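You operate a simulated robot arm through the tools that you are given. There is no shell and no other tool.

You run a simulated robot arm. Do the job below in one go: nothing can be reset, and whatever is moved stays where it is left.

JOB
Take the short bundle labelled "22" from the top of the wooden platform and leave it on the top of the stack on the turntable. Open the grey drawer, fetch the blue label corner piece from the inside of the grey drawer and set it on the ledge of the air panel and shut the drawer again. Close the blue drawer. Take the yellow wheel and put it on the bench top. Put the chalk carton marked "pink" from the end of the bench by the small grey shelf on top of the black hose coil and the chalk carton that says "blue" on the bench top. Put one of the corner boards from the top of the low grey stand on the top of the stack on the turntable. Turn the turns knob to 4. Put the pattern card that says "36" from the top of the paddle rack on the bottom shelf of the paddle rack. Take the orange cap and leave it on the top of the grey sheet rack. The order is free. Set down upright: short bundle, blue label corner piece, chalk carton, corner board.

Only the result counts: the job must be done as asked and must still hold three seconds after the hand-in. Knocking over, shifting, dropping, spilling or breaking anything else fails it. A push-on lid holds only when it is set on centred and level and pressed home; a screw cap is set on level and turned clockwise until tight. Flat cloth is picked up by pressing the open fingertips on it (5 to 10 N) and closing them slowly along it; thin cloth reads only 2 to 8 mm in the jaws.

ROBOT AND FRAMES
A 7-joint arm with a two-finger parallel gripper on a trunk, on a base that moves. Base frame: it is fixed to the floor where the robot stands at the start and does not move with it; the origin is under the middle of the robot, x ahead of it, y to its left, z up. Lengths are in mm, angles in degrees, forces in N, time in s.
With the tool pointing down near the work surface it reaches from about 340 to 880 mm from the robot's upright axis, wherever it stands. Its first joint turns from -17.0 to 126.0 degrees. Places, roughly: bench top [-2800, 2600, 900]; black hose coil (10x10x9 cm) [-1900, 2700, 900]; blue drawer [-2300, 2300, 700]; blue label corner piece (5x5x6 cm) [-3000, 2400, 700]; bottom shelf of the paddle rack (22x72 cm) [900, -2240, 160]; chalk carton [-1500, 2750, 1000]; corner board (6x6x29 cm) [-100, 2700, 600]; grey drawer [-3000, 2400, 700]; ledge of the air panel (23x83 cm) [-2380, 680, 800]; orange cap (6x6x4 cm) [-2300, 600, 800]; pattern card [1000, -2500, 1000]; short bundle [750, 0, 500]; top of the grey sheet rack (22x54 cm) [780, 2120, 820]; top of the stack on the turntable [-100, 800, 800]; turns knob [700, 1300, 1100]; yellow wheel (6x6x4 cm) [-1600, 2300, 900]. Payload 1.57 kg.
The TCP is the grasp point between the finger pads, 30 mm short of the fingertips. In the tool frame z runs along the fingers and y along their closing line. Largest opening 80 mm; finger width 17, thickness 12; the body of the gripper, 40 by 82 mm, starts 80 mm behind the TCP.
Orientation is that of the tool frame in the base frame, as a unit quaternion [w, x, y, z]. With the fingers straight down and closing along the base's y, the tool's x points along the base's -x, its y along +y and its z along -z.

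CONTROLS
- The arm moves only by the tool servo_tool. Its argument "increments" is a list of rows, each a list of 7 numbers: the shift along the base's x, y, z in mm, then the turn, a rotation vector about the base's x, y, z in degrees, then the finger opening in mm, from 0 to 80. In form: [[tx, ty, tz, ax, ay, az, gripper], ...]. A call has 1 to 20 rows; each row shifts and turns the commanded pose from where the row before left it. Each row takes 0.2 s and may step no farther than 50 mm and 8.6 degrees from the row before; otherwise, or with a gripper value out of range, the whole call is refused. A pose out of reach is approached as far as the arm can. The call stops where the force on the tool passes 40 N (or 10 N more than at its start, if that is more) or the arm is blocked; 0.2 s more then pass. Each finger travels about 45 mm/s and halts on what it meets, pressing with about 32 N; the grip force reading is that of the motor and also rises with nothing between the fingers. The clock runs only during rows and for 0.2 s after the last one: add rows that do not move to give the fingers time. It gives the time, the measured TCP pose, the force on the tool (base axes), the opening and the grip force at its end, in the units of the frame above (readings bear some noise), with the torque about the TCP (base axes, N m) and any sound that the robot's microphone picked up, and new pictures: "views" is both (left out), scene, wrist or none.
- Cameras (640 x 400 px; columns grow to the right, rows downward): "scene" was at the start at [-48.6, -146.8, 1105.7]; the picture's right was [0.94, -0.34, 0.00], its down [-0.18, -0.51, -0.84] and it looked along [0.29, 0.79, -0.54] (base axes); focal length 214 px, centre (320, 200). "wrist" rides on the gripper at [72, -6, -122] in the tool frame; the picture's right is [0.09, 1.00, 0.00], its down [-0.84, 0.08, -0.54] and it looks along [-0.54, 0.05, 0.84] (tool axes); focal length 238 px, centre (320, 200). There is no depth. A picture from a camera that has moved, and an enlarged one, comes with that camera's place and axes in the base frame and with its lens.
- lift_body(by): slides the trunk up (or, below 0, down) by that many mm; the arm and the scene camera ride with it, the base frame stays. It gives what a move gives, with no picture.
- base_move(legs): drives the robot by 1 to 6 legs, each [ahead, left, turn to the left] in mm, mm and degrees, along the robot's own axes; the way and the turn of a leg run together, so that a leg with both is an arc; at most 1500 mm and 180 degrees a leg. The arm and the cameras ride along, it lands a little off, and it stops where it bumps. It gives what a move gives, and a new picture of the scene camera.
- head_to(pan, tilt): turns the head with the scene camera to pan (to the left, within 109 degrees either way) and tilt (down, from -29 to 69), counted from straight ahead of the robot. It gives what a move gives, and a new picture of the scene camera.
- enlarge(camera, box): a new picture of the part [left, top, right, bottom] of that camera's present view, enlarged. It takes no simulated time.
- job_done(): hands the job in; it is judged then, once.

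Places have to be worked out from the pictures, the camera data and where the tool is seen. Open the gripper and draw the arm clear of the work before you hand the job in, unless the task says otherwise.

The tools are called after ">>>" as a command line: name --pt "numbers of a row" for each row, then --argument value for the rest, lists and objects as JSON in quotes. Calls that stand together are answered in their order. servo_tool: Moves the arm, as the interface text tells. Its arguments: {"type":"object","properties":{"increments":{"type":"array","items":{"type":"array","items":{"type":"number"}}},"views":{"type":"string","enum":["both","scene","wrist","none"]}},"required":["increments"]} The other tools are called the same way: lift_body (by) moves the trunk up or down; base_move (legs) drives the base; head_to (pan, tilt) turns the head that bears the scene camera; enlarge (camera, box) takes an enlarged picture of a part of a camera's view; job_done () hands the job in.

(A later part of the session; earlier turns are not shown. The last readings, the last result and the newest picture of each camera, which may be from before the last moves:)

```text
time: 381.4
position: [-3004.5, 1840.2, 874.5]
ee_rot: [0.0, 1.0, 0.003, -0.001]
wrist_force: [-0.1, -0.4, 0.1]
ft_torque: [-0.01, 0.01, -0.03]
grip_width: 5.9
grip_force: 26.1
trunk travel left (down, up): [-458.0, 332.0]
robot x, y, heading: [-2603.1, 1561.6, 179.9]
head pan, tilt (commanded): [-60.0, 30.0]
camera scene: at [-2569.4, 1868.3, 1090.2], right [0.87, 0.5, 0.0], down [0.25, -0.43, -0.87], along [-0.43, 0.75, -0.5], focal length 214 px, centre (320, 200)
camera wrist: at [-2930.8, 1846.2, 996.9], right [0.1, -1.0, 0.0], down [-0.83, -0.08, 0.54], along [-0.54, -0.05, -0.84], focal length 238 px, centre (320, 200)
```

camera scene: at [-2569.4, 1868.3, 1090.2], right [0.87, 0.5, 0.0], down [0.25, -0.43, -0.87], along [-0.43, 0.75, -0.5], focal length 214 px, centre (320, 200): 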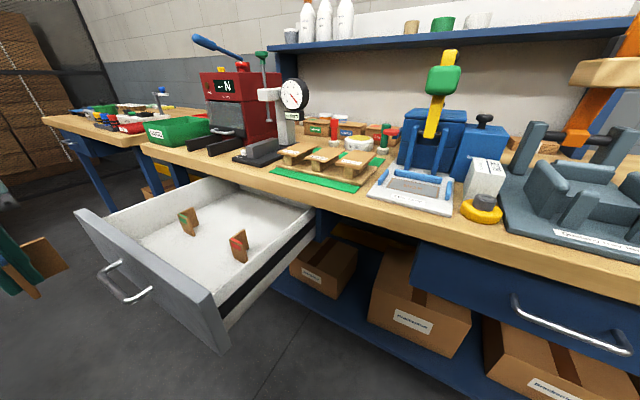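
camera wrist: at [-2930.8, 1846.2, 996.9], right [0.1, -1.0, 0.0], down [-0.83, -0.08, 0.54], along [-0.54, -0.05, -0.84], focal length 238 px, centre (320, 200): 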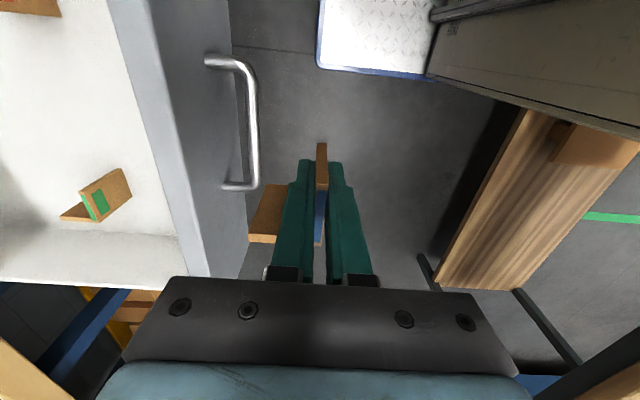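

The handle is 15 mm beyond the piece; clear to go down. I descend to put the gripper body at handle height.

>>> servo_tool --pt "0 -3 -45 0 0 0 2" --pt "0 0 -45 0 0 0 2" --pt "0 0 -45 0 0 0 2" --pt "0 0 -45 0 0 0 2" --pt "0 0 0 0 0 0 2" --views "both"

```text
time: 382.6
position: [-3015.2, 1844.5, 697.1]
ee_rot: [0.0, 1.0, 0.001, -0.001]
wrist_force: [-0.5, -0.3, -0.6]
ft_torque: [0.02, 0.04, 0.02]
grip_width: 5.7
grip_force: 25.5
out of reach, approached as far as the arm can: row 4
trunk travel left (down, up): [-458.0, 332.0]
robot x, y, heading: [-2606.3, 1558.4, 179.9]
head pan, tilt (commanded): [-60.0, 30.0]
camera scene: at [-2569.4, 1868.3, 1090.2], right [0.87, 0.5, 0.0], down [0.25, -0.43, -0.87], along [-0.43, 0.75, -0.5], focal length 214 px, centre (320, 200)
camera wrist: at [-2941.7, 1852.1, 819.1], right [0.1, -1.0, 0.0], down [-0.84, -0.08, 0.54], along [-0.54, -0.05, -0.84], focal length 238 px, centre (320, 200)
```

scene: 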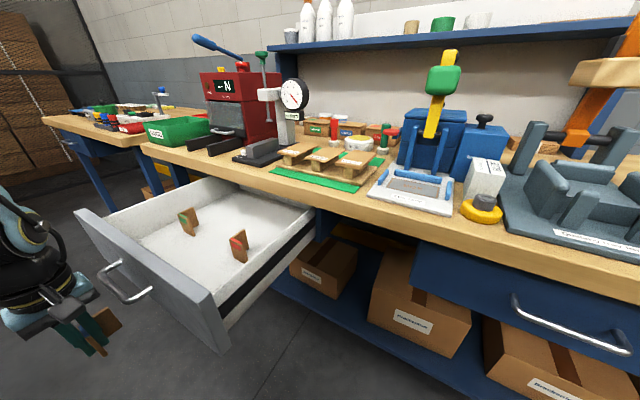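
wrist: 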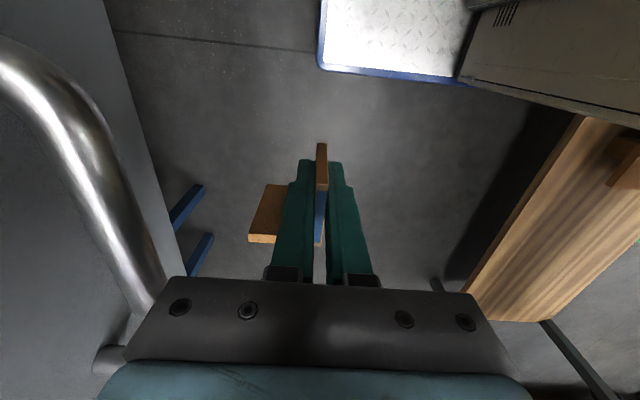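

The gripper body sits just above bar height, so I lower the trunk 28 mm, then push.

>>> lift_body --by -28

>>> servo_tool --pt "0 8 0 0 0 0 2" --pt "0 12 0 0 0 0 2" --pt "0 15 0 0 0 0 2" --pt "0 15 0 0 0 0 2" --pt "0 0 0 0 0 0 2" --views "both"

```text
time: 383.4
position: [-3015.3, 1844.5, 667.8]
ee_rot: [0.0, 1.0, 0.003, -0.001]
wrist_force: [0.8, -0.1, 0.1]
ft_torque: [-0.02, -0.03, -0.01]
grip_width: 5.7
grip_force: 25.7
trunk travel left (down, up): [-430.0, 360.0]
robot x, y, heading: [-2607.7, 1559.3, 179.9]
head pan, tilt (commanded): [-60.0, 30.0]
```

```text
time: 384.6
position: [-3015.5, 1895.3, 669.9]
ee_rot: [0.0, 1.0, 0.003, 0.0]
wrist_force: [-0.4, -0.4, -0.1]
ft_torque: [0.02, -0.01, -0.01]
grip_width: 5.5
grip_force: 26.0
trunk travel left (down, up): [-430.0, 360.0]
robot x, y, heading: [-2608.7, 1562.1, 179.8]
head pan, tilt (commanded): [-60.0, 30.0]
camera scene: at [-2569.4, 1868.3, 1062.2], right [0.87, 0.5, 0.0], down [0.25, -0.43, -0.87], along [-0.43, 0.75, -0.5], focal length 214 px, centre (320, 200)
camera wrist: at [-2941.1, 1902.3, 791.8], right [0.1, -1.0, 0.0], down [-0.84, -0.08, 0.54], along [-0.54, -0.05, -0.84], focal length 238 px, centre (320, 200)
```

scene: 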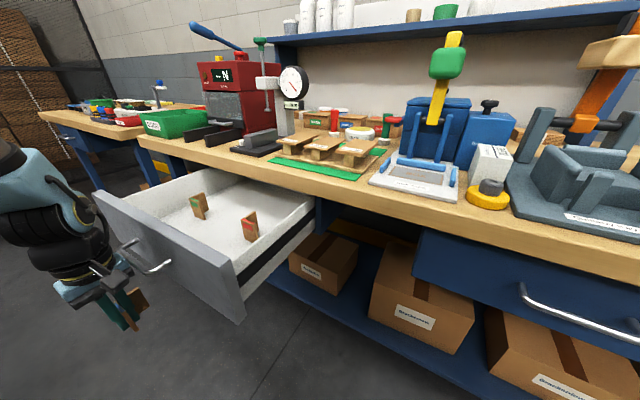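
wrist: 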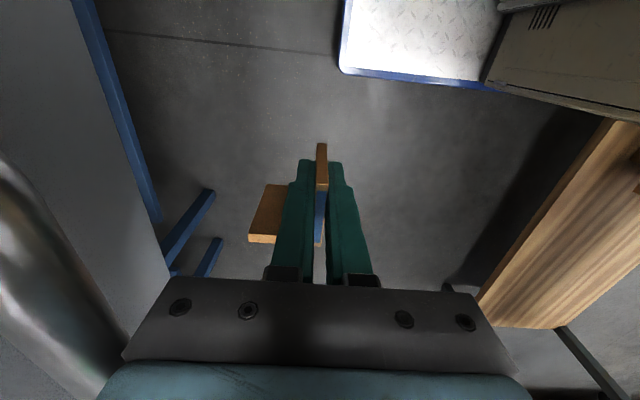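

The drawer is closing and the pieces inside stay upright. I keep pushing at a steady, gentle pace.

>>> servo_tool --pt "0 14 0 0 0 0 2" --pt "0 14 0 0 0 0 2" --pt "0 14 0 0 0 0 2" --pt "0 14 0 0 0 0 2" --pt "0 14 0 0 0 0 2" --pt "0 14 0 0 0 0 2" --pt "0 14 0 0 0 0 2" --pt "0 14 0 0 0 0 2" --pt "0 14 0 0 0 0 2" --pt "0 14 0 0 0 0 2" --pt "0 0 0 0 0 0 2" --views "both"

```text
time: 387.0
position: [-3014.9, 2035.2, 667.3]
ee_rot: [0.001, 1.0, 0.003, 0.0]
wrist_force: [0.2, 0.6, -0.5]
ft_torque: [-0.01, -0.02, -0.04]
grip_width: 5.8
grip_force: 24.9
trunk travel left (down, up): [-430.0, 360.0]
robot x, y, heading: [-2607.6, 1559.6, 179.9]
head pan, tilt (commanded): [-60.0, 30.0]
camera scene: at [-2569.4, 1868.3, 1062.1], right [0.87, 0.5, 0.0], down [0.25, -0.43, -0.87], along [-0.43, 0.75, -0.5], focal length 214 px, centre (320, 200)
camera wrist: at [-2941.3, 2042.6, 790.3], right [0.1, -1.0, 0.0], down [-0.84, -0.08, 0.54], along [-0.54, -0.05, -0.84], focal length 238 px, centre (320, 200)
```

scene: 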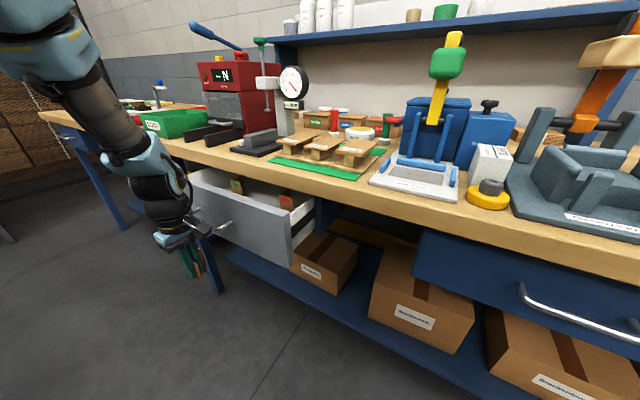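
wrist: 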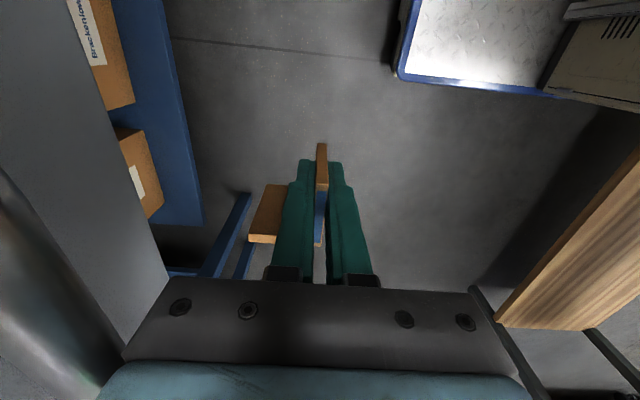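

Nearly there. I continue to about 30 mm before closed, then finish slowly.

>>> servo_tool --pt "0 14 0 0 0 0 2" --pt "0 14 0 0 0 0 2" --pt "0 14 0 0 0 0 2" --pt "0 14 0 0 0 0 2" --pt "0 14 0 0 0 0 2" --pt "0 10 0 0 0 0 2" --pt "0 0 0 0 0 0 2" --views "both"

```text
time: 388.6
position: [-3013.8, 2115.6, 667.6]
ee_rot: [0.001, 1.0, 0.002, 0.0]
wrist_force: [-0.3, 0.5, -0.5]
ft_torque: [0.01, -0.02, 0.02]
grip_width: 5.9
grip_force: 25.7
trunk travel left (down, up): [-430.0, 360.0]
robot x, y, heading: [-2605.8, 1559.9, 180.1]
head pan, tilt (commanded): [-60.0, 30.0]
camera scene: at [-2569.4, 1868.3, 1062.1], right [0.87, 0.5, 0.0], down [0.25, -0.43, -0.87], along [-0.43, 0.75, -0.5], focal length 214 px, centre (320, 200)
camera wrist: at [-2942.0, 2122.0, 791.4], right [0.1, -1.0, 0.0], down [-0.84, -0.08, 0.54], along [-0.54, -0.05, -0.84], focal length 238 px, centre (320, 200)
```

scene: 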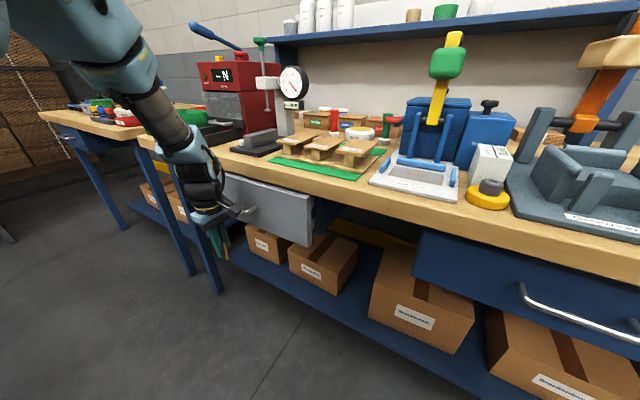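
wrist: 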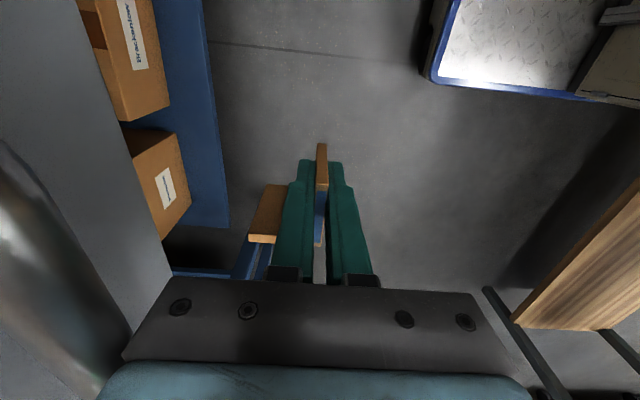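

Almost shut. I finish with small steps, watching the force.

>>> servo_tool --pt "0 5 0 0 0 0 2" --pt "0 5 0 0 0 0 2" --pt "0 5 0 0 0 0 2" --pt "0 0 0 0 0 0 2" --views "none"

>>> servo_tool --pt "0 4 0 0 0 0 2" --pt "0 4 0 0 0 0 2" --pt "0 4 0 0 0 0 2" --pt "0 0 0 0 0 0 2" --views "both"

```text
time: 389.6
position: [-3014.9, 2131.2, 669.6]
ee_rot: [0.001, 1.0, 0.002, -0.001]
wrist_force: [0.5, 0.1, 0.0]
ft_torque: [-0.02, 0.04, 0.01]
grip_width: 5.5
grip_force: 25.7
trunk travel left (down, up): [-430.0, 360.0]
robot x, y, heading: [-2605.9, 1560.0, 180.0]
head pan, tilt (commanded): [-60.0, 30.0]
```

```text
time: 390.6
position: [-3015.5, 2142.9, 669.8]
ee_rot: [0.001, 1.0, 0.003, 0.0]
wrist_force: [-0.6, -0.8, -1.2]
ft_torque: [-0.01, -0.01, -0.02]
grip_width: 5.7
grip_force: 25.5
trunk travel left (down, up): [-430.0, 360.0]
robot x, y, heading: [-2604.5, 1557.5, 179.8]
head pan, tilt (commanded): [-60.0, 30.0]
camera scene: at [-2569.4, 1868.3, 1062.1], right [0.87, 0.5, 0.0], down [0.25, -0.43, -0.87], along [-0.43, 0.75, -0.5], focal length 214 px, centre (320, 200)
camera wrist: at [-2942.5, 2149.7, 791.8], right [0.1, -1.0, 0.0], down [-0.84, -0.08, 0.54], along [-0.54, -0.05, -0.84], focal length 238 px, centre (320, 200)
```

scene: 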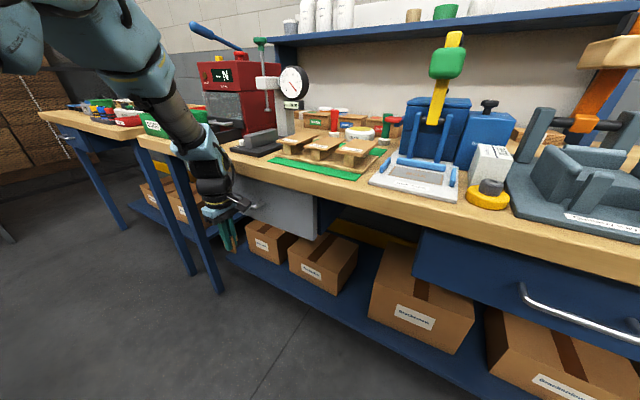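
wrist: 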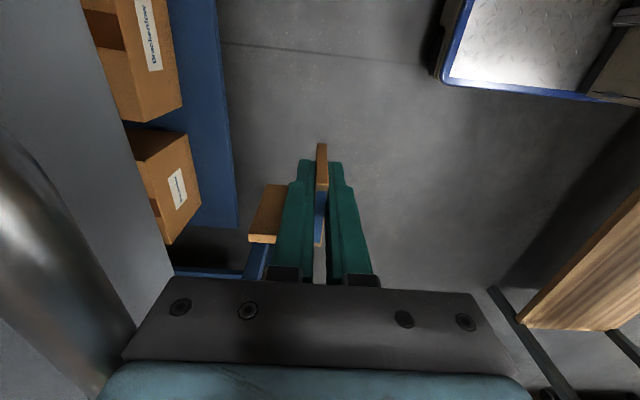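

Still moving freely. I continue in 3 mm steps until it stops.

>>> servo_tool --pt "0 3 0 0 0 0 2" --pt "0 3 0 0 0 0 2" --pt "0 0 0 0 0 0 2" --views "none"

>>> servo_tool --pt "0 3 0 0 0 0 2" --pt "0 3 0 0 0 0 2" --pt "0 0 0 0 0 0 2" --views "none"

>>> servo_tool --pt "0 3 0 0 0 0 2" --pt "0 3 0 0 0 0 2" --pt "0 0 0 0 0 0 2" --views "both"

```text
time: 391.4
position: [-3015.1, 2148.3, 668.6]
ee_rot: [0.001, 1.0, 0.002, 0.0]
wrist_force: [0.0, -0.6, -0.1]
ft_torque: [0.01, 0.01, 0.02]
grip_width: 5.9
grip_force: 25.7
trunk travel left (down, up): [-430.0, 360.0]
robot x, y, heading: [-2605.7, 1563.3, 179.6]
head pan, tilt (commanded): [-60.0, 30.0]
```

```text
time: 392.2
position: [-3014.7, 2154.4, 669.3]
ee_rot: [0.001, 1.0, 0.002, 0.001]
wrist_force: [0.8, 0.0, -0.7]
ft_torque: [-0.04, -0.02, 0.01]
grip_width: 6.0
grip_force: 25.8
trunk travel left (down, up): [-430.0, 360.0]
robot x, y, heading: [-2604.4, 1559.2, 179.7]
head pan, tilt (commanded): [-60.0, 30.0]
```

```text
time: 392.8
position: [-3015.6, 2154.0, 667.6]
ee_rot: [0.005, 1.0, 0.001, 0.0]
wrist_force: [0.7, -10.5, 3.7]
ft_torque: [1.22, 0.02, -0.25]
grip_width: 5.7
grip_force: 25.9
trunk travel left (down, up): [-430.0, 360.0]
robot x, y, heading: [-2607.1, 1560.7, 180.0]
head pan, tilt (commanded): [-60.0, 30.0]
stopped in row 2: the force on the tool passed its limit at 46 N (the readings are from after the stop); the commanded pose is now the measured one
camera scene: at [-2569.3, 1867.4, 1062.3], right [0.87, 0.5, 0.0], down [0.25, -0.43, -0.87], along [-0.43, 0.75, -0.5], focal length 214 px, centre (320, 200)
camera wrist: at [-2943.0, 2161.7, 790.6], right [0.1, -1.0, 0.01], down [-0.84, -0.07, 0.54], along [-0.54, -0.06, -0.84], focal length 238 px, centre (320, 200)
```

scene: 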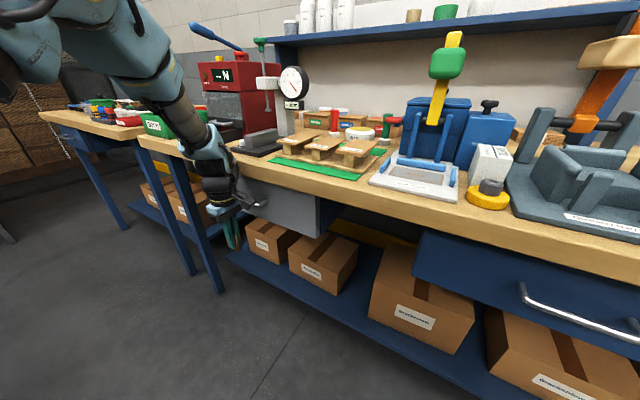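
wrist: 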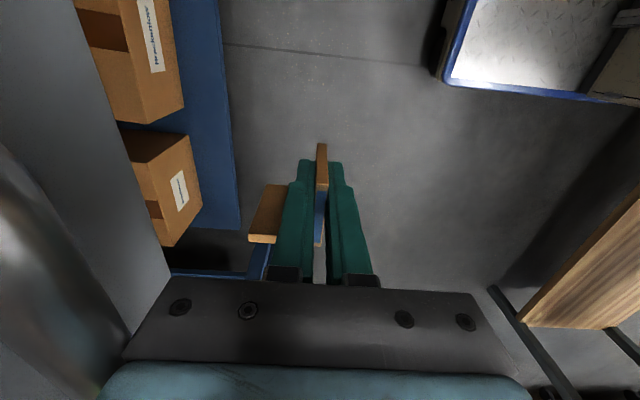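

The drawer met its stop (contact at handle height) and is shut. I retreat from the handle and raise the arm with the piece.

>>> servo_tool --pt "0 -15 0 0 0 0 2" --pt "0 -35 0 0 0 0 2" --pt "0 -40 0 0 0 0 2" --pt "0 -40 0 0 0 0 2" --pt "0 -30 30 0 0 0 2" --pt "0 0 45 0 0 0 2" --pt "0 0 45 0 0 0 2" --pt "0 0 45 0 0 0 2" --pt "0 0 45 0 0 0 2" --pt "0 0 0 0 0 0 2" --views "both"

>>> enlarge --camera "scene" --box '[160, 130, 400, 280]'

```text
time: 394.9
position: [-3014.6, 1998.4, 878.5]
ee_rot: [0.005, 1.0, 0.003, 0.001]
wrist_force: [0.4, 0.2, 0.1]
ft_torque: [-0.04, 0.04, 0.02]
grip_width: 5.6
grip_force: 25.8
trunk travel left (down, up): [-430.0, 360.0]
robot x, y, heading: [-2605.8, 1558.6, 179.9]
head pan, tilt (commanded): [-60.0, 30.0]
camera scene: at [-2569.4, 1867.9, 1062.1], right [0.87, 0.5, 0.0], down [0.25, -0.43, -0.87], along [-0.43, 0.75, -0.5], focal length 214 px, centre (320, 200)
camera wrist: at [-2942.4, 2006.9, 1001.8], right [0.1, -1.0, 0.01], down [-0.84, -0.08, 0.54], along [-0.54, -0.06, -0.84], focal length 238 px, centre (320, 200)
```

scene: 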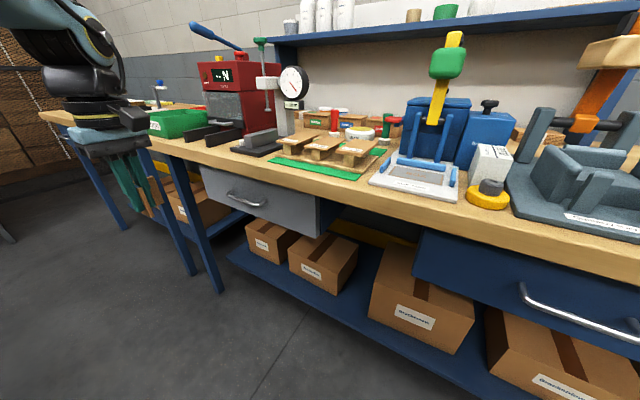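
wrist: 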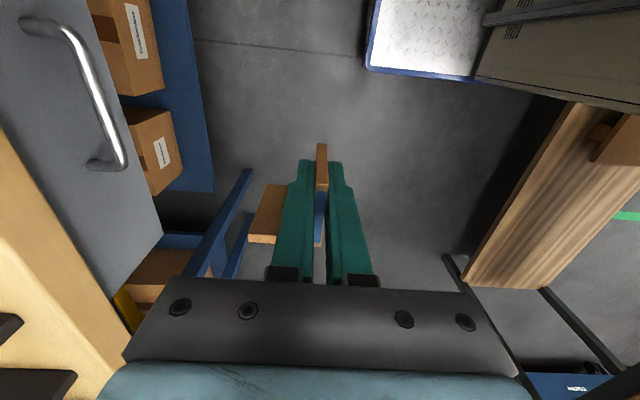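

```text
2.67 times, centred on (280, 205) of scene
camera zoom: at [-2569.4, 1867.9, 1062.1], right [0.87, 0.5, 0.0], down [0.25, -0.43, -0.87], along [-0.43, 0.75, -0.5], focal length 572 px, centre (427, 187)
```

zoom: 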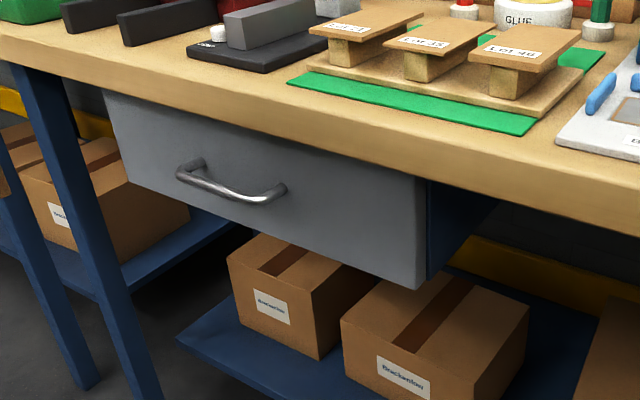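

The drawer is fully shut. I raise the trunk, back out along the bench, then move sideways toward the air panel.

>>> lift_body --by 230

>>> base_move --legs '[[-900, 0, 0]]'

>>> head_to --pan 0 --tilt 25

>>> base_move --legs '[[0, 500, 0]]'

```text
time: 397.4
position: [-3014.9, 1998.9, 1108.1]
ee_rot: [0.005, 1.0, 0.002, 0.001]
wrist_force: [0.3, -0.1, -0.2]
ft_torque: [0.01, -0.02, 0.02]
grip_width: 5.7
grip_force: 25.5
trunk travel left (down, up): [-660.0, 130.0]
robot x, y, heading: [-2604.4, 1562.1, 179.8]
head pan, tilt (commanded): [-60.0, 30.0]
```

```text
time: 402.0
position: [-2144.6, 1998.2, 1109.0]
ee_rot: [0.006, 1.0, 0.004, 0.002]
wrist_force: [0.6, 0.8, -0.9]
ft_torque: [0.01, 0.02, -0.01]
grip_width: 5.6
grip_force: 25.6
trunk travel left (down, up): [-660.0, 130.0]
robot x, y, heading: [-1736.6, 1558.9, -179.6]
head pan, tilt (commanded): [-60.0, 30.0]
camera scene: at [-1698.3, 1868.5, 1292.2], right [0.86, 0.5, 0.0], down [0.25, -0.43, -0.87], along [-0.44, 0.75, -0.5], focal length 214 px, centre (320, 200)
```

scene: 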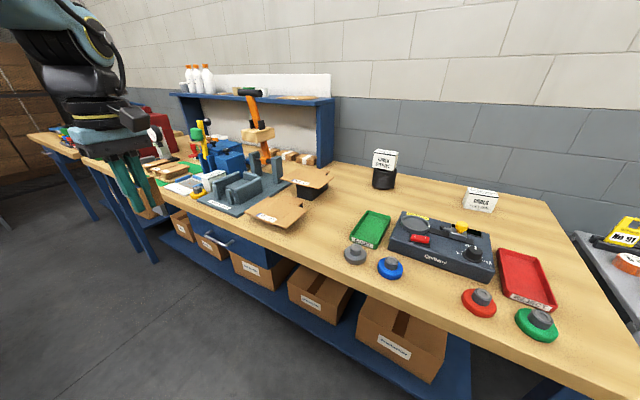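

```text
time: 403.3
position: [-2145.0, 1997.6, 1107.8]
ee_rot: [0.006, 1.0, 0.004, 0.001]
wrist_force: [0.3, 0.6, -0.3]
ft_torque: [0.0, 0.0, 0.01]
grip_width: 5.6
grip_force: 26.1
trunk travel left (down, up): [-660.0, 130.0]
robot x, y, heading: [-1730.9, 1566.1, -179.8]
head pan, tilt (commanded): [0.0, 25.0]
camera scene: at [-1745.1, 1790.1, 1300.1], right [0.0, 1.0, 0.0], down [0.42, 0.0, -0.91], along [-0.91, 0.0, -0.42], focal length 214 px, centre (320, 200)
```

scene: 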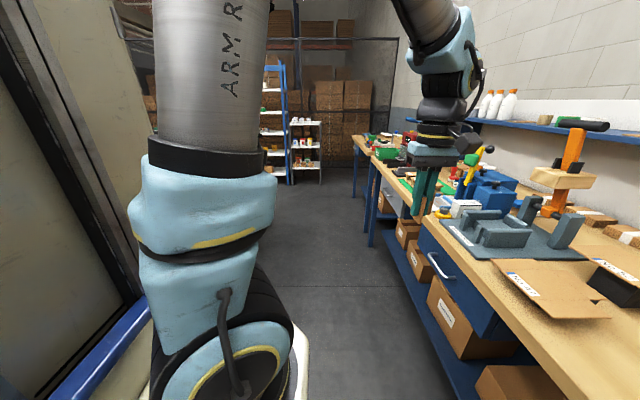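

```text
time: 406.2
position: [-2146.1, 1493.6, 1107.2]
ee_rot: [0.005, 1.0, 0.011, 0.0]
wrist_force: [-0.1, -0.2, 0.1]
ft_torque: [-0.04, -0.02, 0.05]
grip_width: 5.7
grip_force: 26.0
trunk travel left (down, up): [-660.0, 130.0]
robot x, y, heading: [-1727.6, 1060.0, -179.0]
head pan, tilt (commanded): [0.0, 25.0]
camera scene: at [-1743.5, 1291.3, 1300.1], right [-0.02, 1.0, 0.0], down [0.42, 0.01, -0.91], along [-0.91, -0.01, -0.42], focal length 214 px, centre (320, 200)
```

scene: 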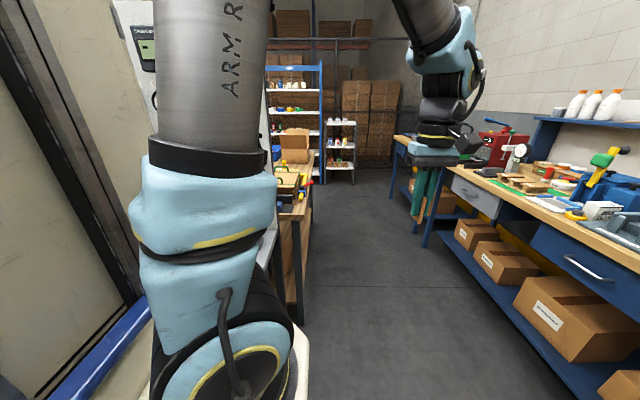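

Bench looks good. I keep moving sideways to face the air panel ledge with it on my front-right.

>>> base_move --legs '[[0, 560, -1]]'

>>> head_to --pan -5 --tilt 35

```text
time: 409.4
position: [-2136.2, 939.7, 1107.8]
ee_rot: [0.004, 1.0, 0.004, 0.001]
wrist_force: [0.5, 0.3, 0.5]
ft_torque: [0.01, 0.02, -0.03]
grip_width: 6.0
grip_force: 25.9
trunk travel left (down, up): [-660.0, 130.0]
robot x, y, heading: [-1724.2, 503.2, -179.7]
head pan, tilt (commanded): [0.0, 25.0]
camera scene: at [-1735.6, 732.1, 1300.1], right [0.0, 1.0, 0.0], down [0.42, 0.0, -0.91], along [-0.91, 0.0, -0.42], focal length 214 px, centre (320, 200)
```

scene: 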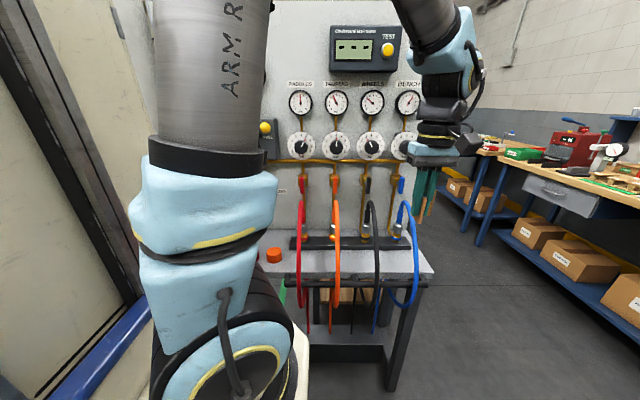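

```text
time: 410.1
position: [-2135.7, 941.4, 1108.5]
ee_rot: [0.005, 1.0, 0.004, 0.002]
wrist_force: [0.9, -0.1, 0.2]
ft_torque: [0.01, 0.01, -0.03]
grip_width: 5.8
grip_force: 25.6
trunk travel left (down, up): [-660.0, 130.0]
robot x, y, heading: [-1724.1, 501.8, -179.8]
head pan, tilt (commanded): [-5.0, 35.0]
camera scene: at [-1731.2, 739.8, 1284.4], right [0.08, 1.0, 0.0], down [0.57, -0.05, -0.82], along [-0.82, 0.07, -0.57], focal length 214 px, centre (320, 200)
```

scene: 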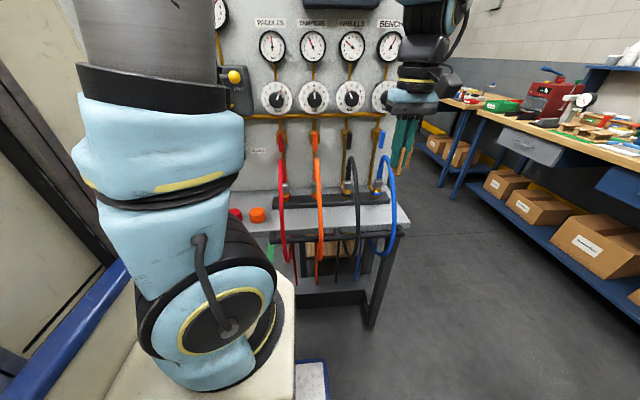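

The air panel: ledge with hoses and an orange cap (and a red one) at its left part. I enlarge to find free ledge space.

>>> enlarge --camera "scene" --box '[210, 140, 430, 290]'

```text
2.67 times, centred on (320, 215) of scene
camera zoom: at [-1731.2, 739.8, 1284.4], right [0.08, 1.0, 0.0], down [0.57, -0.05, -0.82], along [-0.82, 0.07, -0.57], focal length 572 px, centre (320, 160)
```

zoom: 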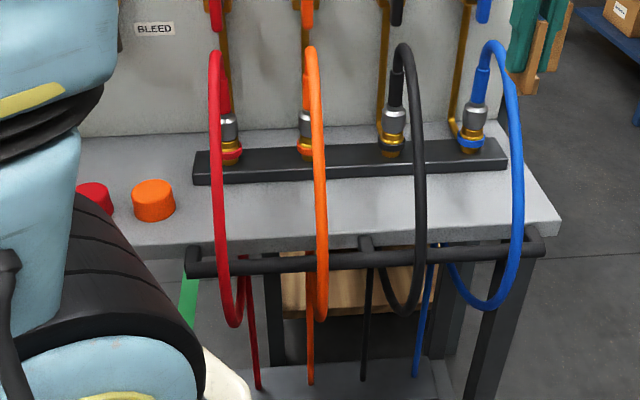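

Caps occupy the ledge's left-front; hoses the right part. I move the arm along (keeping clear of the hoses) so the wrist camera can view the left part of the ledge.

>>> servo_tool --pt "35 -20 0 0 0 0 2" --pt "5 -45 0 0 0 0 2" --pt "0 -45 0 0 0 0 2" --pt "0 -45 0 0 0 0 2" --pt "0 -45 0 0 0 0 2" --pt "0 -45 0 0 0 0 2" --pt "0 -45 0 0 0 0 2" --pt "0 -45 0 0 0 0 2" --pt "0 -45 0 0 0 0 2" --pt "0 0 0 0 0 0 2" --views "both"

```text
time: 412.3
position: [-2110.7, 583.7, 1079.4]
ee_rot: [0.006, 1.0, 0.004, 0.001]
wrist_force: [-0.3, 0.8, -0.4]
ft_torque: [-0.02, 0.04, 0.01]
grip_width: 6.0
grip_force: 25.5
out of reach, approached as far as the arm can: row 5, 6, 7, 8
trunk travel left (down, up): [-660.0, 130.0]
robot x, y, heading: [-1723.8, 504.3, -179.8]
head pan, tilt (commanded): [-5.0, 35.0]
camera scene: at [-1731.2, 739.8, 1284.4], right [0.08, 1.0, 0.0], down [0.57, -0.05, -0.82], along [-0.82, 0.07, -0.57], focal length 214 px, centre (320, 200)
camera wrist: at [-2037.2, 592.0, 1201.5], right [0.1, -0.99, 0.01], down [-0.84, -0.08, 0.54], along [-0.54, -0.06, -0.84], focal length 238 px, centre (320, 200)
```

scene: 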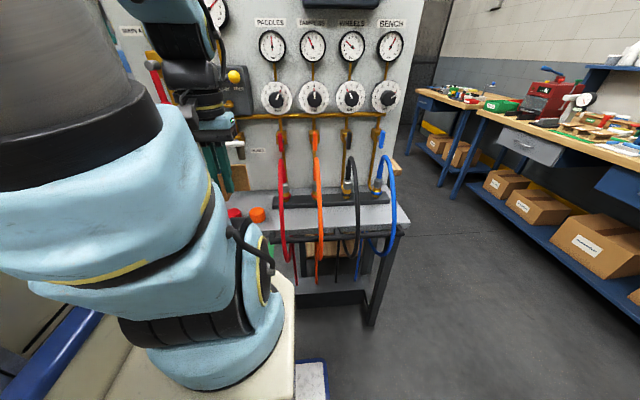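
wrist: 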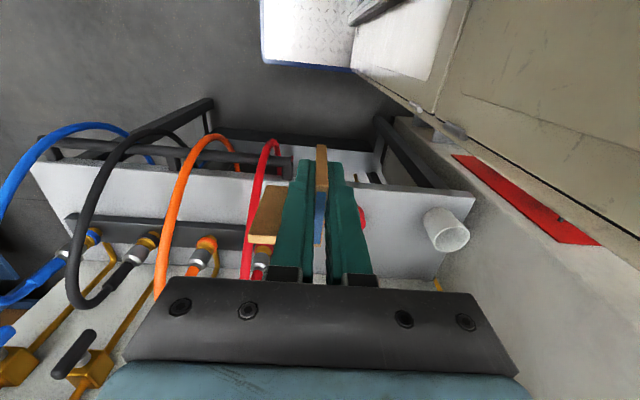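

Between the red cap (y≈480) and the white cup (y≈300) there is free ledge around (−2345, 390). I move the piece there at safe height, away from the hoses.

>>> servo_tool --pt "-15 -40 10 0 0 0 2" --pt "-20 -40 10 0 0 0 2" --pt "-30 -35 5 0 0 0 2" --pt "-40 -25 0 0 0 0 2" --pt "-40 -25 0 0 0 0 2" --pt "-40 -25 0 0 0 0 2" --pt "-43 -20 0 0 0 0 2" --pt "0 0 0 0 0 0 2" --views "wrist"

```text
time: 413.2
position: [-2184.2, 469.5, 1101.3]
ee_rot: [-0.001, 1.0, 0.009, 0.004]
wrist_force: [-9.2, 30.7, 1.1]
ft_torque: [-4.46, -1.42, 2.43]
grip_width: 5.9
grip_force: 26.2
trunk travel left (down, up): [-660.0, 130.0]
robot x, y, heading: [-1723.3, 502.8, -179.9]
head pan, tilt (commanded): [-5.0, 35.0]
stopped in row 4: the force on the tool passed its limit at 103 N (the readings are from after the stop); the commanded pose is now the measured one
camera wrist: at [-2112.9, 477.4, 1224.8], right [0.11, -0.99, 0.0], down [-0.84, -0.09, 0.53], along [-0.53, -0.06, -0.85], focal length 238 px, centre (320, 200)
```

wrist: 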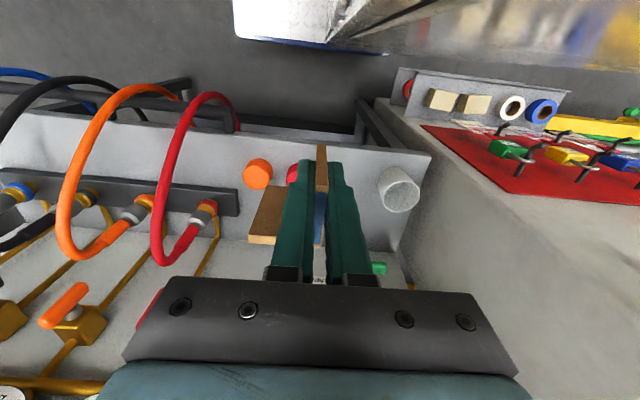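

The wrist camera bumped the robot's own mast (contact at fwd≈380, left side). I move away from it, then go outward first before shifting further left.

>>> servo_tool --pt "-5 12 0 0 0 0 2" --pt "-25 12 0 0 0 0 2" --pt "-40 0 0 0 0 0 2" --pt "-40 -5 0 0 0 0 2" --pt "0 0 0 0 0 0 2" --views "wrist"

```text
time: 414.4
position: [-2295.6, 485.7, 1101.7]
ee_rot: [-0.001, 1.0, 0.009, 0.004]
wrist_force: [0.4, 0.6, 0.4]
ft_torque: [-0.02, 0.02, 0.02]
grip_width: 5.6
grip_force: 25.6
trunk travel left (down, up): [-660.0, 130.0]
robot x, y, heading: [-1724.3, 503.3, -180.0]
head pan, tilt (commanded): [-5.0, 35.0]
camera wrist: at [-2222.3, 492.2, 1225.6], right [0.11, -0.99, 0.0], down [-0.84, -0.09, 0.53], along [-0.53, -0.06, -0.85], focal length 238 px, centre (320, 200)
```

wrist: 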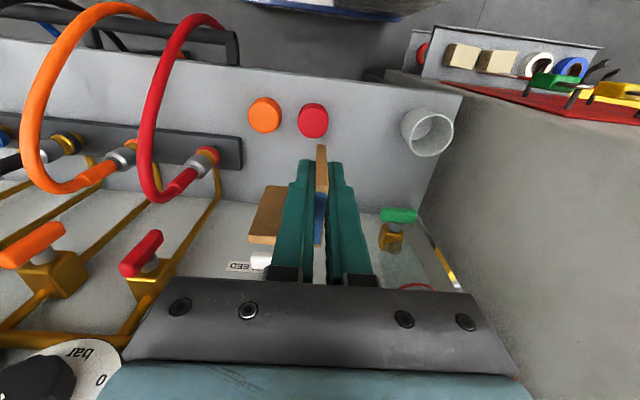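

Free again. The spot between the red cap and cup is clear around (−2350, 395). I move over it.

>>> servo_tool --pt "-16 -36 0 0 0 0 2" --pt "-16 -38 0 0 0 0 2" --pt "-14 -38 0 0 0 0 2" --pt "0 0 -40 0 0 0 2" --pt "0 0 -40 0 0 0 2" --pt "0 0 0 0 0 0 2" --views "wrist"

```text
time: 415.9
position: [-2341.2, 373.1, 1022.3]
ee_rot: [-0.001, 1.0, 0.008, 0.005]
wrist_force: [1.0, 0.3, -0.3]
ft_torque: [0.03, -0.01, 0.02]
grip_width: 5.8
grip_force: 25.6
trunk travel left (down, up): [-660.0, 130.0]
robot x, y, heading: [-1721.2, 502.8, -179.9]
head pan, tilt (commanded): [-5.0, 35.0]
camera wrist: at [-2268.5, 379.9, 1146.8], right [0.11, -0.99, 0.0], down [-0.84, -0.09, 0.53], along [-0.53, -0.06, -0.85], focal length 238 px, centre (320, 200)
```

wrist: 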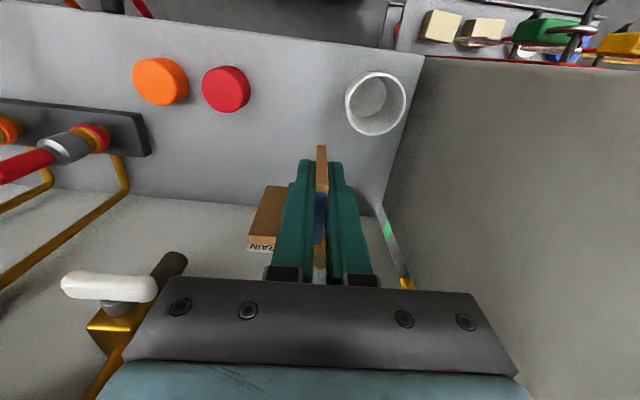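

The landing spot is clear between the red cap and the cup. I shift 10 mm away from the cup and descend.

>>> servo_tool --pt "0 10 -40 0 0 0 2" --pt "0 0 -40 0 0 0 2" --pt "0 0 -35 0 0 0 2" --pt "0 0 0 0 0 0 2" --views "wrist"

```text
time: 416.9
position: [-2339.3, 384.2, 907.3]
ee_rot: [-0.001, 1.0, 0.009, 0.004]
wrist_force: [0.6, 0.0, 0.4]
ft_torque: [-0.01, 0.0, -0.01]
grip_width: 5.8
grip_force: 25.5
trunk travel left (down, up): [-660.0, 130.0]
robot x, y, heading: [-1727.5, 505.4, -179.9]
head pan, tilt (commanded): [-5.0, 35.0]
camera wrist: at [-2267.9, 391.3, 1031.3], right [0.11, -0.99, 0.0], down [-0.84, -0.09, 0.53], along [-0.53, -0.06, -0.85], focal length 238 px, centre (320, 200)
```

wrist: 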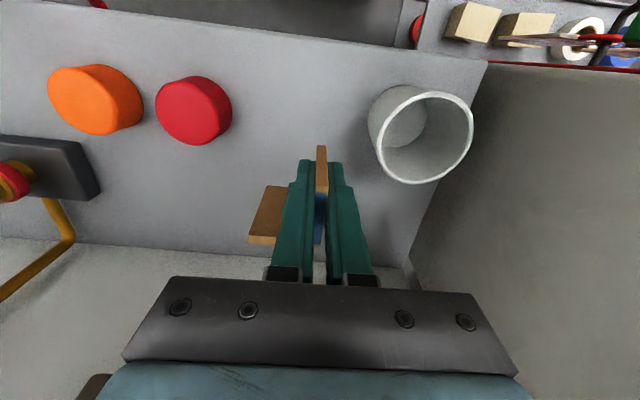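

Spacing to cup and caps is fine. I continue down and then in small steps to contact.

>>> servo_tool --pt "0 0 -25 0 0 0 2" --pt "0 0 -12 0 0 0 2" --pt "0 0 -6 0 0 0 2" --pt "0 0 0 0 0 0 2" --views "none"

>>> servo_tool --pt "0 0 -3 0 0 0 2" --pt "0 0 -3 0 0 0 2" --pt "0 0 0 0 0 0 2" --views "none"

>>> servo_tool --pt "0 0 -3 0 0 0 2" --pt "0 0 -2 0 0 0 2" --pt "0 0 0 0 0 0 2" --views "none"

```text
time: 417.9
position: [-2339.8, 382.9, 864.0]
ee_rot: [-0.001, 1.0, 0.008, 0.004]
wrist_force: [0.7, -0.1, 0.2]
ft_torque: [0.0, -0.01, 0.0]
grip_width: 5.7
grip_force: 25.6
trunk travel left (down, up): [-660.0, 130.0]
robot x, y, heading: [-1725.1, 502.5, -180.0]
head pan, tilt (commanded): [-5.0, 35.0]
```

```text
time: 418.6
position: [-2340.1, 383.0, 857.3]
ee_rot: [-0.001, 1.0, 0.009, 0.005]
wrist_force: [-0.1, -0.1, 0.2]
ft_torque: [0.05, -0.03, 0.01]
grip_width: 5.6
grip_force: 25.8
trunk travel left (down, up): [-660.0, 130.0]
robot x, y, heading: [-1721.9, 505.3, -179.8]
head pan, tilt (commanded): [-5.0, 35.0]
```

```text
time: 419.4
position: [-2340.1, 384.3, 852.0]
ee_rot: [-0.001, 1.0, 0.008, 0.006]
wrist_force: [0.3, 0.1, -0.3]
ft_torque: [0.02, -0.03, 0.01]
grip_width: 5.7
grip_force: 25.6
trunk travel left (down, up): [-660.0, 130.0]
robot x, y, heading: [-1723.4, 505.2, -179.8]
head pan, tilt (commanded): [-5.0, 35.0]
```

>>> servo_tool --pt "0 0 -2 0 0 0 2" --pt "0 0 -2 0 0 0 2" --pt "0 0 0 0 0 0 2" --views "none"

>>> servo_tool --pt "0 0 -2 0 0 0 2" --pt "0 0 -2 0 0 0 2" --pt "0 0 0 0 0 0 2" --views "none"

>>> servo_tool --pt "0 0 -2 0 0 0 2" --pt "0 0 -2 0 0 0 2" --pt "0 0 0 0 0 0 2" --views "wrist"

```text
time: 420.2
position: [-2340.3, 384.4, 849.1]
ee_rot: [-0.001, 1.0, 0.009, 0.004]
wrist_force: [0.0, 0.4, -0.3]
ft_torque: [0.0, -0.03, 0.04]
grip_width: 5.6
grip_force: 25.6
trunk travel left (down, up): [-660.0, 130.0]
robot x, y, heading: [-1721.5, 503.4, -179.7]
head pan, tilt (commanded): [-5.0, 35.0]
```

```text
time: 421.1
position: [-2339.5, 382.9, 845.1]
ee_rot: [-0.001, 1.0, 0.009, 0.004]
wrist_force: [-0.2, 0.2, -0.3]
ft_torque: [-0.03, -0.01, 0.0]
grip_width: 5.9
grip_force: 25.8
trunk travel left (down, up): [-660.0, 130.0]
robot x, y, heading: [-1725.3, 502.0, -179.6]
head pan, tilt (commanded): [-5.0, 35.0]
```

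```text
time: 421.9
position: [-2338.9, 383.3, 842.4]
ee_rot: [-0.001, 1.0, 0.009, 0.003]
wrist_force: [2.9, 0.4, 29.5]
ft_torque: [0.16, 0.25, -0.02]
grip_width: 5.9
grip_force: 25.6
trunk travel left (down, up): [-660.0, 130.0]
robot x, y, heading: [-1723.9, 502.6, -180.0]
head pan, tilt (commanded): [-5.0, 35.0]
camera wrist: at [-2267.0, 390.8, 965.7], right [0.11, -0.99, 0.0], down [-0.84, -0.09, 0.54], along [-0.53, -0.06, -0.84], focal length 238 px, centre (320, 200)
```

wrist: 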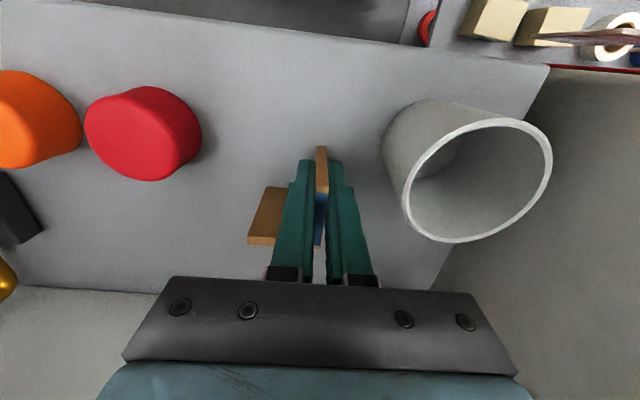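

The piece stands on the ledge (29 N). I ease off, open a little and rise straight up.

>>> servo_tool --pt "0 0 2 0 0 0 2" --pt "0 0 0 0 0 0 14" --pt "0 0 0 0 0 0 24" --pt "0 0 0 0 0 0 24" --pt "0 0 10 0 0 0 24" --pt "0 0 25 0 0 0 24" --pt "0 0 40 0 0 0 24" --pt "0 0 40 0 0 0 24" --pt "0 0 40 0 0 0 24" --pt "0 0 0 0 0 0 24" --views "wrist"

```text
time: 424.1
position: [-2339.3, 383.7, 997.6]
ee_rot: [-0.001, 1.0, 0.008, 0.005]
wrist_force: [-0.5, -0.8, -0.2]
ft_torque: [0.01, 0.01, -0.03]
grip_width: 23.9
grip_force: 0.1
trunk travel left (down, up): [-660.0, 130.0]
robot x, y, heading: [-1722.1, 502.0, -179.8]
head pan, tilt (commanded): [-5.0, 35.0]
camera wrist: at [-2267.8, 390.8, 1121.0], right [0.11, -0.99, 0.0], down [-0.84, -0.09, 0.53], along [-0.53, -0.06, -0.85], focal length 238 px, centre (320, 200)
```

wrist: 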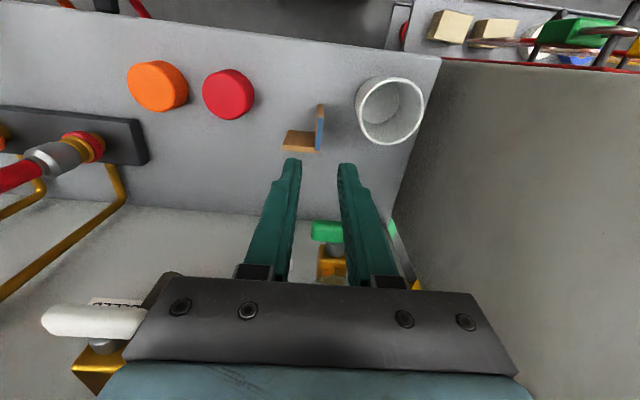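

The corner piece stands upright on the ledge with its blue label. Next the orange cap at about (−2318, 560): I yaw the tool 90° (camera to the south) and move above it with the fingers closing along x.

>>> servo_tool --pt "2 16 5 0 0 -8.2 40" --pt "2 16 5 0 0 -8.2 60" --pt "2 16 5 0 0 -8.2 76" --pt "2 16 5 0 0 -8.2 76" --pt "2 16 0 0 0 -8.2 76" --pt "2 16 0 0 0 -8.2 76" --pt "2 16 0 0 0 -8.2 76" --pt "2 16 0 0 0 -8.2 76" --pt "2 16 0 0 0 -8.2 76" --pt "2 16 0 0 0 -8.2 76" --pt "1 15 0 0 0 -8.0 76" --pt "0 0 0 0 0 0 76" --views "wrist"

```text
time: 426.6
position: [-2318.3, 559.5, 1015.7]
ee_rot: [0.003, 0.712, -0.702, 0.004]
wrist_force: [-0.7, -0.1, -0.2]
ft_torque: [-0.03, -0.01, -0.02]
grip_width: 76.1
grip_force: 0.0
trunk travel left (down, up): [-660.0, 130.0]
robot x, y, heading: [-1725.1, 506.0, -180.1]
head pan, tilt (commanded): [-5.0, 35.0]
camera wrist: at [-2309.5, 487.9, 1140.2], right [-0.99, -0.11, 0.0], down [-0.09, 0.84, 0.53], along [-0.06, 0.53, -0.85], focal length 238 px, centre (320, 200)
```

wrist: 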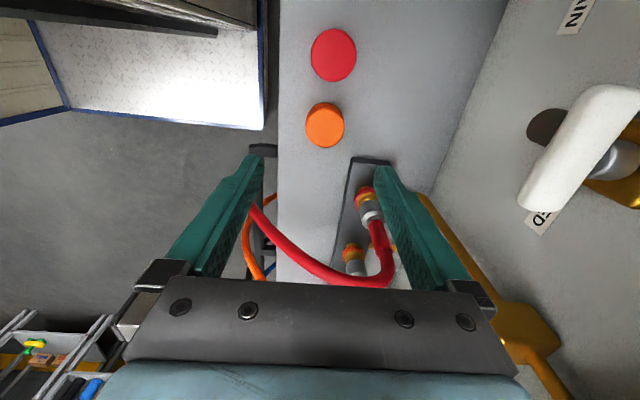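

The orange cap is centred at (−2325, 563), about 48 mm across. I descend over it with the hose well to the side.

>>> servo_tool --pt "-7 3 -30 0 0 0 70" --pt "0 0 -40 0 0 0 70" --pt "0 0 -40 0 0 0 70" --pt "0 0 0 0 0 0 70" --views "wrist"

```text
time: 427.6
position: [-2328.3, 561.2, 904.2]
ee_rot: [0.003, 0.714, -0.7, 0.004]
wrist_force: [0.0, 0.7, -0.4]
ft_torque: [0.04, 0.01, -0.03]
grip_width: 70.1
grip_force: 0.0
trunk travel left (down, up): [-660.0, 130.0]
robot x, y, heading: [-1724.4, 505.2, -179.9]
head pan, tilt (commanded): [-5.0, 35.0]
camera wrist: at [-2318.3, 489.8, 1027.8], right [-0.99, -0.11, 0.0], down [-0.09, 0.84, 0.53], along [-0.06, 0.53, -0.85], focal length 238 px, centre (320, 200)
```

wrist: 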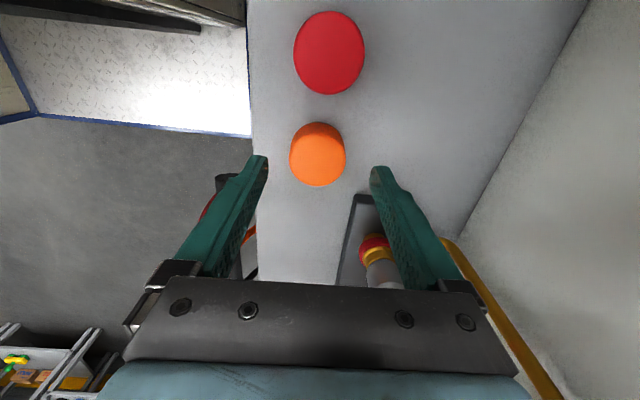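

Centred well. I descend to grasp height and close on the cap.

>>> servo_tool --pt "3 2 -30 0 0 0 70" --pt "0 0 -28 0 0 0 70" --pt "0 0 -12 0 0 0 70" --pt "0 0 0 0 0 0 56" --pt "0 0 0 0 0 0 44" --pt "0 0 0 0 0 0 36" --pt "0 0 0 0 0 0 36" --views "wrist"

```text
time: 429.2
position: [-2325.2, 562.6, 837.0]
ee_rot: [0.003, 0.713, -0.701, 0.004]
wrist_force: [-0.5, -0.1, 0.6]
ft_torque: [0.01, -0.01, -0.04]
grip_width: 53.3
grip_force: 32.1
trunk travel left (down, up): [-660.0, 130.0]
robot x, y, heading: [-1725.9, 505.9, -179.8]
head pan, tilt (commanded): [-5.0, 35.0]
camera wrist: at [-2314.9, 491.8, 960.2], right [-0.99, -0.11, 0.0], down [-0.09, 0.84, 0.53], along [-0.06, 0.53, -0.85], focal length 238 px, centre (320, 200)
```

wrist: 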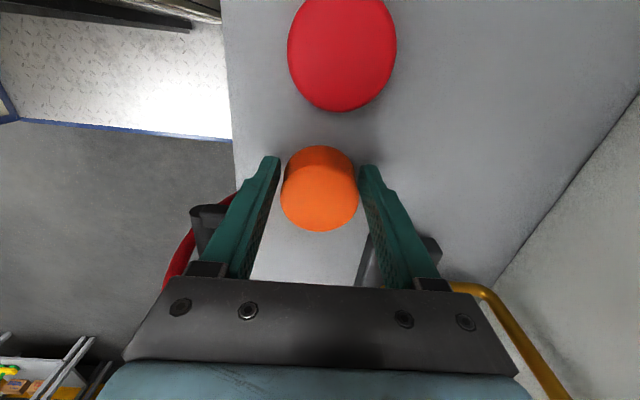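

Cap gripped at 53 mm. I lift it straight up and check.

>>> servo_tool --pt "0 0 8 0 0 0 36" --pt "0 0 30 0 0 0 36" --pt "0 -3 45 0 0 0 36" --pt "0 -5 45 0 0 0 36" --pt "0 -5 45 0 0 0 36" --pt "0 0 45 0 0 0 36" --pt "0 0 0 0 0 0 36" --views "both"

```text
time: 430.9
position: [-2323.6, 549.2, 1057.9]
ee_rot: [0.003, 0.713, -0.701, 0.003]
wrist_force: [-0.8, -0.1, 0.4]
ft_torque: [0.03, -0.01, -0.05]
grip_width: 53.5
grip_force: 32.2
trunk travel left (down, up): [-660.0, 130.0]
robot x, y, heading: [-1723.3, 504.7, -179.9]
head pan, tilt (commanded): [-5.0, 35.0]
camera scene: at [-1731.4, 739.7, 1284.4], right [0.08, 1.0, 0.0], down [0.57, -0.05, -0.82], along [-0.82, 0.07, -0.57], focal length 214 px, centre (320, 200)
camera wrist: at [-2314.8, 479.1, 1182.2], right [-0.99, -0.11, 0.0], down [-0.09, 0.84, 0.53], along [-0.06, 0.53, -0.85], focal length 238 px, centre (320, 200)
```

scene: 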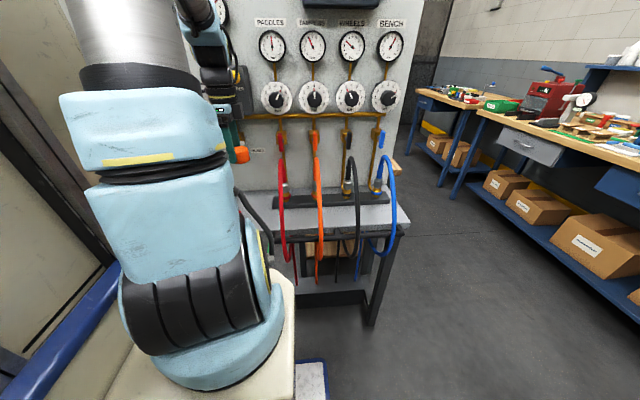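
wrist: 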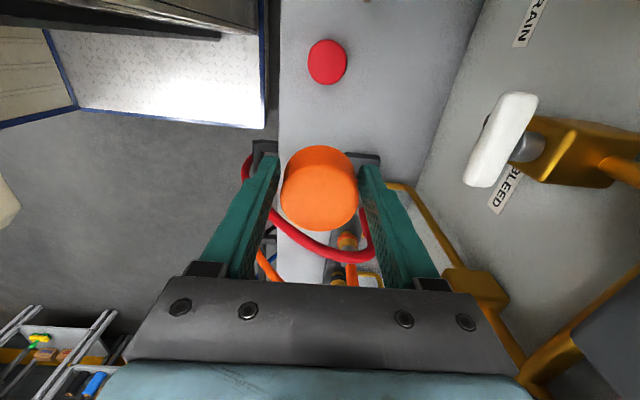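

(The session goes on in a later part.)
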